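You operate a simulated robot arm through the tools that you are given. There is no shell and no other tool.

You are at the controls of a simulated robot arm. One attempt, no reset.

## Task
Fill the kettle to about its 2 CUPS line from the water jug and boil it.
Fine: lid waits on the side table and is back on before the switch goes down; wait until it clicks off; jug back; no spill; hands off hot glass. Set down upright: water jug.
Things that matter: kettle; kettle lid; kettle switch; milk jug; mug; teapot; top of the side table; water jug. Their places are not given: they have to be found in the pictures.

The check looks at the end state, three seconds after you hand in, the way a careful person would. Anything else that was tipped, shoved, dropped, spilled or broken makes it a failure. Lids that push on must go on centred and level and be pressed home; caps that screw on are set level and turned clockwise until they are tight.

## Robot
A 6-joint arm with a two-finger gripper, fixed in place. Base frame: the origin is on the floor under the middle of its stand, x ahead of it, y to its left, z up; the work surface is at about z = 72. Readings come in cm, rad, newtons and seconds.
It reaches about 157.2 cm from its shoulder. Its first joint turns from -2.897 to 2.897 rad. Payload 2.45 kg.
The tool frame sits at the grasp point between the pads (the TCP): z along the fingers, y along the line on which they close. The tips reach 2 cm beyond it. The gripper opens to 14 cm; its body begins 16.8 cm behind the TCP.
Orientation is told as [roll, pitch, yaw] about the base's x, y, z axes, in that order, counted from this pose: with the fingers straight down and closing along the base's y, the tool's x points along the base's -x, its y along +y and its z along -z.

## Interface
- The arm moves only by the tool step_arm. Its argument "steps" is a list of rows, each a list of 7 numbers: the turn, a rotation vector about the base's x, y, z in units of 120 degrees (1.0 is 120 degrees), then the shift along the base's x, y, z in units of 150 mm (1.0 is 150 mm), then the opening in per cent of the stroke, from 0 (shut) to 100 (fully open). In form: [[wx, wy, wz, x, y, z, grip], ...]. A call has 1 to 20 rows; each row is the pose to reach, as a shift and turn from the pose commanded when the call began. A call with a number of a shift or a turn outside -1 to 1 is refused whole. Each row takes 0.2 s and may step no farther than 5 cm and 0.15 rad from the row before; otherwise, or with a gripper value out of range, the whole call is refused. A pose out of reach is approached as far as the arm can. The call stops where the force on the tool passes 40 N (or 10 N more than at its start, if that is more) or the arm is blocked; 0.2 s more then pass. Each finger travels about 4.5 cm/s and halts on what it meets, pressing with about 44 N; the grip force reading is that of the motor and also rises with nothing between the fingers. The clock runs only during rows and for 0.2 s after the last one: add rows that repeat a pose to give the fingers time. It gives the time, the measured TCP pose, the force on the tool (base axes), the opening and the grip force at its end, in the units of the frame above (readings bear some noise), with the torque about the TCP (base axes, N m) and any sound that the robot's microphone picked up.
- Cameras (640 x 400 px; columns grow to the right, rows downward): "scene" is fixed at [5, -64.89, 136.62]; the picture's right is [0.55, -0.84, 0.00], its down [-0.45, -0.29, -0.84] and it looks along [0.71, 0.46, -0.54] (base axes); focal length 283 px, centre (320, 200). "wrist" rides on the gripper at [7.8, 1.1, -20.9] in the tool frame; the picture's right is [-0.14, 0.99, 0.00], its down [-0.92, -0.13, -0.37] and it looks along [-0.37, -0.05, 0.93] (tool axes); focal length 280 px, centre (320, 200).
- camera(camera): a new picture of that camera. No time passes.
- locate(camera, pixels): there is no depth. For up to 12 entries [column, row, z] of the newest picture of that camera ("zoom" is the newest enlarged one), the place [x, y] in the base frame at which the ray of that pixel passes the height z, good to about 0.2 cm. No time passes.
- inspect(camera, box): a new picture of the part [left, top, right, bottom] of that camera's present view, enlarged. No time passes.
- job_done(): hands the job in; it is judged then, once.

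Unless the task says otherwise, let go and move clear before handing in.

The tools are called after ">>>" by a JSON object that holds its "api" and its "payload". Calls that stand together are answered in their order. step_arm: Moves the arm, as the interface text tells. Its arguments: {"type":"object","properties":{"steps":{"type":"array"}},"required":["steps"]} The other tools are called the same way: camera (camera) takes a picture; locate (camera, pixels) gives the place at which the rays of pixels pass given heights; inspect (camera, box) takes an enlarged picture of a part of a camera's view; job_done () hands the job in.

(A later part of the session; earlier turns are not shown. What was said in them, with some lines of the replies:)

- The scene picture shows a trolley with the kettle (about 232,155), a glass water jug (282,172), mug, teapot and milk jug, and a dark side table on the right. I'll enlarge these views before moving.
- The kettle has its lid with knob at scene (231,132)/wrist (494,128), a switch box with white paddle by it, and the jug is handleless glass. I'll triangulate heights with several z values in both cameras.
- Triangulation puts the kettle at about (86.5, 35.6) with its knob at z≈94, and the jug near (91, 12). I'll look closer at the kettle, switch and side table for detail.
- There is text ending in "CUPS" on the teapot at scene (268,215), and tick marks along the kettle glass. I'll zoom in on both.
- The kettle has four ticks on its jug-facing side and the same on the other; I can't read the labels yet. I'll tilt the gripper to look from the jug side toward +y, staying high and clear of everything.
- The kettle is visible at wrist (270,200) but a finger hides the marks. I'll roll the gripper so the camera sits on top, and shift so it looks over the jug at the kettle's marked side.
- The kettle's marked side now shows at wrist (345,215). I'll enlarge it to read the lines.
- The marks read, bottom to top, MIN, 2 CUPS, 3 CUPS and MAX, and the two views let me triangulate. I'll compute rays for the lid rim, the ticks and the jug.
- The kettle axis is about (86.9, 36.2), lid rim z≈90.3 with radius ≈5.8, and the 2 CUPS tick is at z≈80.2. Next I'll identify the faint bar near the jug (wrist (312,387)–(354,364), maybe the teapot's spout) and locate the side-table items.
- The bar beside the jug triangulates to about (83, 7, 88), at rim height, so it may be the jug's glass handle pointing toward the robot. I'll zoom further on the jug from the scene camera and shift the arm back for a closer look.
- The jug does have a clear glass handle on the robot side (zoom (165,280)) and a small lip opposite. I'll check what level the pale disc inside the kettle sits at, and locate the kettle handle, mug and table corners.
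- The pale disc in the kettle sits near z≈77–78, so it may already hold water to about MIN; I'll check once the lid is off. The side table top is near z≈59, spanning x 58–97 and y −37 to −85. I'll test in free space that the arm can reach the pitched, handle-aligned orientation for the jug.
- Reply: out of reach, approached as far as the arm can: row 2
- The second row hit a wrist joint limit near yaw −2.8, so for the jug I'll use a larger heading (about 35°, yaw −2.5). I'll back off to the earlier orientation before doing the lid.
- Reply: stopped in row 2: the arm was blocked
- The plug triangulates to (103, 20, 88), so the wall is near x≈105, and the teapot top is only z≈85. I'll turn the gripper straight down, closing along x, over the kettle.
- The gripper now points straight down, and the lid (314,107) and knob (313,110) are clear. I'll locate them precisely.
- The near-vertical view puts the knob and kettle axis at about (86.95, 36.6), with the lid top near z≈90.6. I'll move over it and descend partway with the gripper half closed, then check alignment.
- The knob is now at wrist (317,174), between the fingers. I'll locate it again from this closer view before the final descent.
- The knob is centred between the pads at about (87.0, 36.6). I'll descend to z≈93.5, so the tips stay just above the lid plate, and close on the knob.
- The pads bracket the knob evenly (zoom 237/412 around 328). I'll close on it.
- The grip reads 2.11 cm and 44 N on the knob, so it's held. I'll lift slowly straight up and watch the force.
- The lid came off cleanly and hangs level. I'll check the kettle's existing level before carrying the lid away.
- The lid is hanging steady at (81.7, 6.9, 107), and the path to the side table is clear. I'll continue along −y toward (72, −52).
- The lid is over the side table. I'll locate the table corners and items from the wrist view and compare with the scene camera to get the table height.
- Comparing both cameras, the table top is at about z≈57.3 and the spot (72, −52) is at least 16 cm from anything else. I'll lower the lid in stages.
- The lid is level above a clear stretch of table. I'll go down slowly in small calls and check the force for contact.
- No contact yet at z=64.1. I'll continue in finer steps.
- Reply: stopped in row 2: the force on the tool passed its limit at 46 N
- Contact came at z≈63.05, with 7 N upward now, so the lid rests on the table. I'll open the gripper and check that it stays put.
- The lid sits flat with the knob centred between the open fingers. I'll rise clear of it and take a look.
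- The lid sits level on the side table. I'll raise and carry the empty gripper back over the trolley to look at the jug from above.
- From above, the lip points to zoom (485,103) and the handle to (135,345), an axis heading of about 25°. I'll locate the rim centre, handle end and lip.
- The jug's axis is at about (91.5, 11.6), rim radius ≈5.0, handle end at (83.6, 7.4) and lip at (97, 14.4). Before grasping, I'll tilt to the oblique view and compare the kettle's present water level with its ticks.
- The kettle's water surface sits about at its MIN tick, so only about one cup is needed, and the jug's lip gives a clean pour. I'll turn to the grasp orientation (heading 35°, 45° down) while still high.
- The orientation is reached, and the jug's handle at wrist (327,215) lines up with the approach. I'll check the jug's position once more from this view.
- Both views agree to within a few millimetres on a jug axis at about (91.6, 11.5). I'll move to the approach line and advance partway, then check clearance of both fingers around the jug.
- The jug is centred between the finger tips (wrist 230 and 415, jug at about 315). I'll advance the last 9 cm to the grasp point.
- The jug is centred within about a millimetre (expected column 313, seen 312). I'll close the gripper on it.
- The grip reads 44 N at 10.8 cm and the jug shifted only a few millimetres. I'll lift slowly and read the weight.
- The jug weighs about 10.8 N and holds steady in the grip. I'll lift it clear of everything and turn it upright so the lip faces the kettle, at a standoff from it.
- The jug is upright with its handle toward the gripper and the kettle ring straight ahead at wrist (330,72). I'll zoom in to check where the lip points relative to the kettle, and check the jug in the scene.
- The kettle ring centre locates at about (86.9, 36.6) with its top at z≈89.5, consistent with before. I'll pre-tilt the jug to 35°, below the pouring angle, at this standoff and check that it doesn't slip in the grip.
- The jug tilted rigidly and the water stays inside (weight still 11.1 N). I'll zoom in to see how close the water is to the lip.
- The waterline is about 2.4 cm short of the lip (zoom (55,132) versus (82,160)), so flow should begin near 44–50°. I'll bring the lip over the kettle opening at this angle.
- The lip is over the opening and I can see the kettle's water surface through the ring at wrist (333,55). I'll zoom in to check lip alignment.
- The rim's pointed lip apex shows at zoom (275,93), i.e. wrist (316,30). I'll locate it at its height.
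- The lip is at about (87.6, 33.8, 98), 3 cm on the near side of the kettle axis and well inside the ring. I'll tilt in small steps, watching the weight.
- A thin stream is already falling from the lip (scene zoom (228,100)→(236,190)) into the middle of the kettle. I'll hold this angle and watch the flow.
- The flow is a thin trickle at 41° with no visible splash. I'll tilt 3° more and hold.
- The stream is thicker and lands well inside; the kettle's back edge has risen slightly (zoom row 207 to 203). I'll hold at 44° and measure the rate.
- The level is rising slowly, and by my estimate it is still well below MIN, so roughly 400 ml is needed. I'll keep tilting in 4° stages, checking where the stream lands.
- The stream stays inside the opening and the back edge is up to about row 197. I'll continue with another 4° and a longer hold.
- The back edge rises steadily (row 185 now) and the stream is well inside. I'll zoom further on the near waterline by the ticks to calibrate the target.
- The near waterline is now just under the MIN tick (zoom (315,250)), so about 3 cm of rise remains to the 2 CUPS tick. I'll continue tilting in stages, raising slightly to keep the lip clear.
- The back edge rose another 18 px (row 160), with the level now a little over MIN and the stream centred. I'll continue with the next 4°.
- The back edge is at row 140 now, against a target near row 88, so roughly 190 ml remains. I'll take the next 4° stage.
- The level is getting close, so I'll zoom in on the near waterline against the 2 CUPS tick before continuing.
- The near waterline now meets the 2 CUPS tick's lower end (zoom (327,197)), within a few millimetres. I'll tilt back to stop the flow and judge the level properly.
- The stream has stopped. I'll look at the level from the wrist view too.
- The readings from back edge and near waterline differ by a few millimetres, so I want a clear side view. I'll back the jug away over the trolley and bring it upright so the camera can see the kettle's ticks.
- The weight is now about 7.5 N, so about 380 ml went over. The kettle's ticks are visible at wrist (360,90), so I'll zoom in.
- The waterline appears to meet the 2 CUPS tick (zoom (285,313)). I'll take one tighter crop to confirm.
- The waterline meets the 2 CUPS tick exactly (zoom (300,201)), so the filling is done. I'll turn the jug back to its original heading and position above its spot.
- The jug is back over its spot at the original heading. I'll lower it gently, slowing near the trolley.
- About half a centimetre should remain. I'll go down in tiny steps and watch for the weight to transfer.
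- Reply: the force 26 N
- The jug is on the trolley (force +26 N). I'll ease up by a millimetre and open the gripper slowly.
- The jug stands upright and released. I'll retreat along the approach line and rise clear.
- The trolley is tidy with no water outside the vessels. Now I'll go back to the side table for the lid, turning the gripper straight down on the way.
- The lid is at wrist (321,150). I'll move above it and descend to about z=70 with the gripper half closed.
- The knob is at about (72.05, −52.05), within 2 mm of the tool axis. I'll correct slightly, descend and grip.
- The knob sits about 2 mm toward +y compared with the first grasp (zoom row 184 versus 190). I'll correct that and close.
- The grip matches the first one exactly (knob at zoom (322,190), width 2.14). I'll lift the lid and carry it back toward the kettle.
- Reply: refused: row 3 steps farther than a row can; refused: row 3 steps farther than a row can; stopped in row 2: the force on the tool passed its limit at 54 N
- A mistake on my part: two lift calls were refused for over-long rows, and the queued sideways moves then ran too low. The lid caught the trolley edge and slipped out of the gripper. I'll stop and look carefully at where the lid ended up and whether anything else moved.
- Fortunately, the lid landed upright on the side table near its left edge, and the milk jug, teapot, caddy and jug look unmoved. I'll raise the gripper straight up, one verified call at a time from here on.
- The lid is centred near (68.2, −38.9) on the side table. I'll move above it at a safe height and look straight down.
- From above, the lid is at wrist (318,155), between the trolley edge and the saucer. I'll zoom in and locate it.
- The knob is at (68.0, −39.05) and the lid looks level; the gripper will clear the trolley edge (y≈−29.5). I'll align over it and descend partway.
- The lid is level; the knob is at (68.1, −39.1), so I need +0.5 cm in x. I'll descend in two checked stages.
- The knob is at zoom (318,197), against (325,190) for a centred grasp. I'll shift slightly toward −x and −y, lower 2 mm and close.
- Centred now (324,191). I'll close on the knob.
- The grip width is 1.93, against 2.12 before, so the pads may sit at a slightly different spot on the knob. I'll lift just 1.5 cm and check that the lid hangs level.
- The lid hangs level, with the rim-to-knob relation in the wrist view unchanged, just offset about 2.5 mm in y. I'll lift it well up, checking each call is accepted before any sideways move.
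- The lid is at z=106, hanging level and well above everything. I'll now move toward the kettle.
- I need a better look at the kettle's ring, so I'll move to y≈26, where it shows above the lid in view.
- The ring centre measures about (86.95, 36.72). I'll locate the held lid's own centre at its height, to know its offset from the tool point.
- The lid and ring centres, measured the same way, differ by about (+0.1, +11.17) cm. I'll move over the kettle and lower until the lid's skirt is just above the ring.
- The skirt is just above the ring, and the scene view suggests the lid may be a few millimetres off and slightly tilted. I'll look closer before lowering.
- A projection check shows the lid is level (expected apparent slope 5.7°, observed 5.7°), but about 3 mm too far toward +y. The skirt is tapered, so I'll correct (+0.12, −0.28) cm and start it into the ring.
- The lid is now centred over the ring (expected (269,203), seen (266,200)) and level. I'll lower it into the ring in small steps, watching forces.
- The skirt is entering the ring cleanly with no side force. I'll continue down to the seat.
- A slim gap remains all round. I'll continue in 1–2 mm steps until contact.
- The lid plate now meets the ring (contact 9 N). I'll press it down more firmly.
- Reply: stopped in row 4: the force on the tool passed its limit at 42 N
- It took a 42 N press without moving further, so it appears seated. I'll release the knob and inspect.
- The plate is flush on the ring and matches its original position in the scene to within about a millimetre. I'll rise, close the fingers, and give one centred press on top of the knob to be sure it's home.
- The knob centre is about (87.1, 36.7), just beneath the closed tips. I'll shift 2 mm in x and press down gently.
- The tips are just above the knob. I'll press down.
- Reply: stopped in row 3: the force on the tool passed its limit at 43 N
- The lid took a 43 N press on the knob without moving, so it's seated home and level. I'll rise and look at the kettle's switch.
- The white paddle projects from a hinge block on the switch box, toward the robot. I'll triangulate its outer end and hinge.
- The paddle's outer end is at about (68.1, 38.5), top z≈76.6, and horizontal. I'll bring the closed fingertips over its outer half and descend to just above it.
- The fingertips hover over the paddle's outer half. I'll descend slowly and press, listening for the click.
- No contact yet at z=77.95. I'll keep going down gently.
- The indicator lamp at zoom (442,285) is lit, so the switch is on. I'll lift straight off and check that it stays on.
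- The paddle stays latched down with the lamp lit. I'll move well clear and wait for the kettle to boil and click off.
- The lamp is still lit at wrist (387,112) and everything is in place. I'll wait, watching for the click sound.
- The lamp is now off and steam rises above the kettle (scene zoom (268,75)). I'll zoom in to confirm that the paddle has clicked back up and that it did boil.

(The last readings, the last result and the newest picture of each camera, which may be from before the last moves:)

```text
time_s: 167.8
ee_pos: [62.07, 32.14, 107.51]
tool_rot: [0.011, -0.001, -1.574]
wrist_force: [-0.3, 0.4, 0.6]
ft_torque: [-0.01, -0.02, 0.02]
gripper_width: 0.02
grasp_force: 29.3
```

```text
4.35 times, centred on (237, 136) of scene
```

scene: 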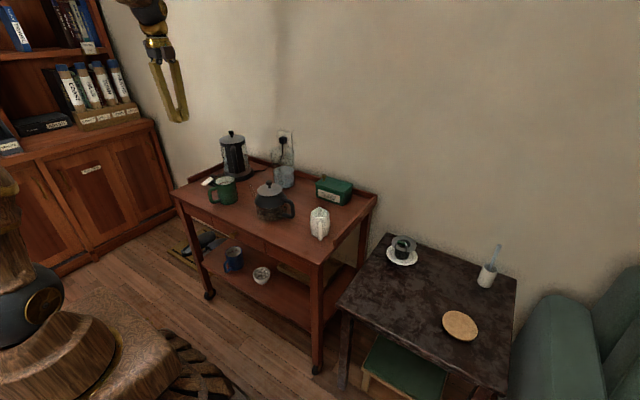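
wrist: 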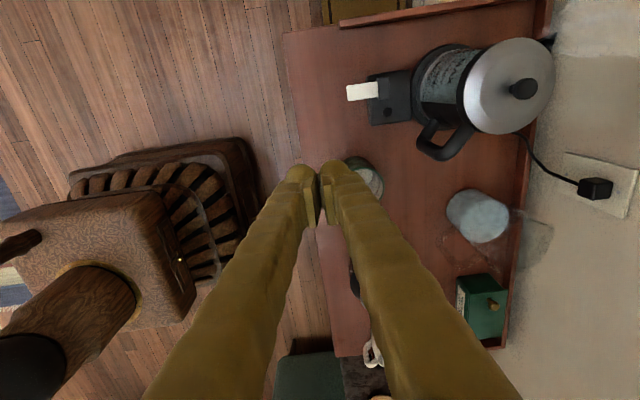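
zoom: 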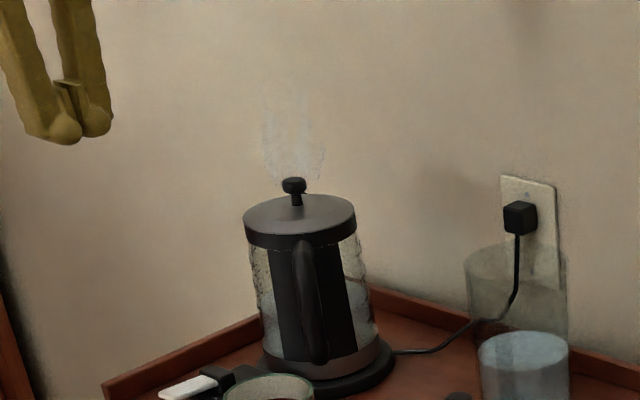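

The paddle is back up, the lamp is off and steam is rising, so the kettle has boiled and switched itself off. I'll make one last check of the lid seat, jug and side table.

>>> {"api": "inspect", "payload": {"camera": "scene", "box": [215, 120, 305, 200]}}

>>> {"api": "inspect", "payload": {"camera": "scene", "box": [160, 110, 540, 400]}}

```text
5.00 times, centred on (260, 160) of scene
```

zoom: 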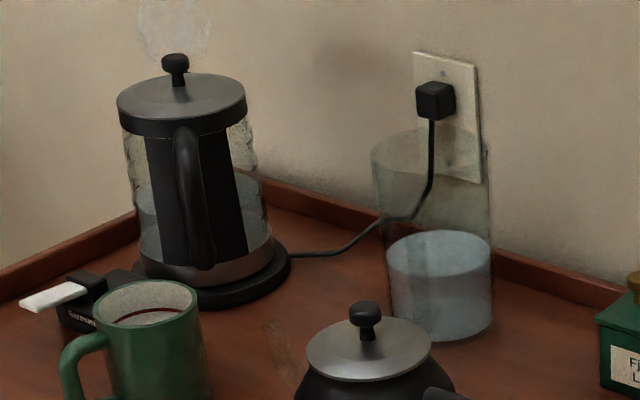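

```text
1.38 times, centred on (350, 255) of scene
```

zoom: 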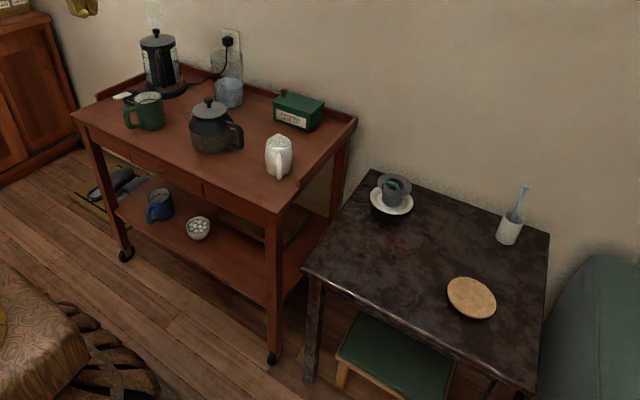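

The final pictures show the lid level and flush, the jug upright in its place, no water on the trolley or table, and everything else where it was. The gripper is clear of everything, so I'm handing in.

>>> {"api": "job_done", "payload": {}}

```text
The job is handed in.
```

The kettle is filled to its 2 CUPS line and boiled, and I've handed the job in. One thing went wrong on the way: I dropped the lid while bringing it back.

- **The drop:** two of my lift moves were refused, but the sideways moves I had queued after them still ran. They ran too low, and the lid caught the trolley edge with about 54 N of force. It slipped from the gripper and landed upright on the side table. I picked it up again and carried it to the kettle. In the pictures nothing else was disturbed and the trolley looked unmoved, but I didn't measure the trolley's position.
- **Filling:** the waterline met the 2 CUPS tick in a close-up after pouring. I saw no water outside the vessels.
- **Lid:** it went back on centred and level before the switch went down. I pressed it with about 42 N, then again on the knob with about 43 N, and it did not move further.
- **Boiling:** I did not touch the kettle after switching it on. About 20 seconds later the lamp was off, the switch lever was back up and steam was rising. The microphone reported no click, so I am relying on those three signs that it switched itself off.
- **Jug:** it is upright, back in its original place.
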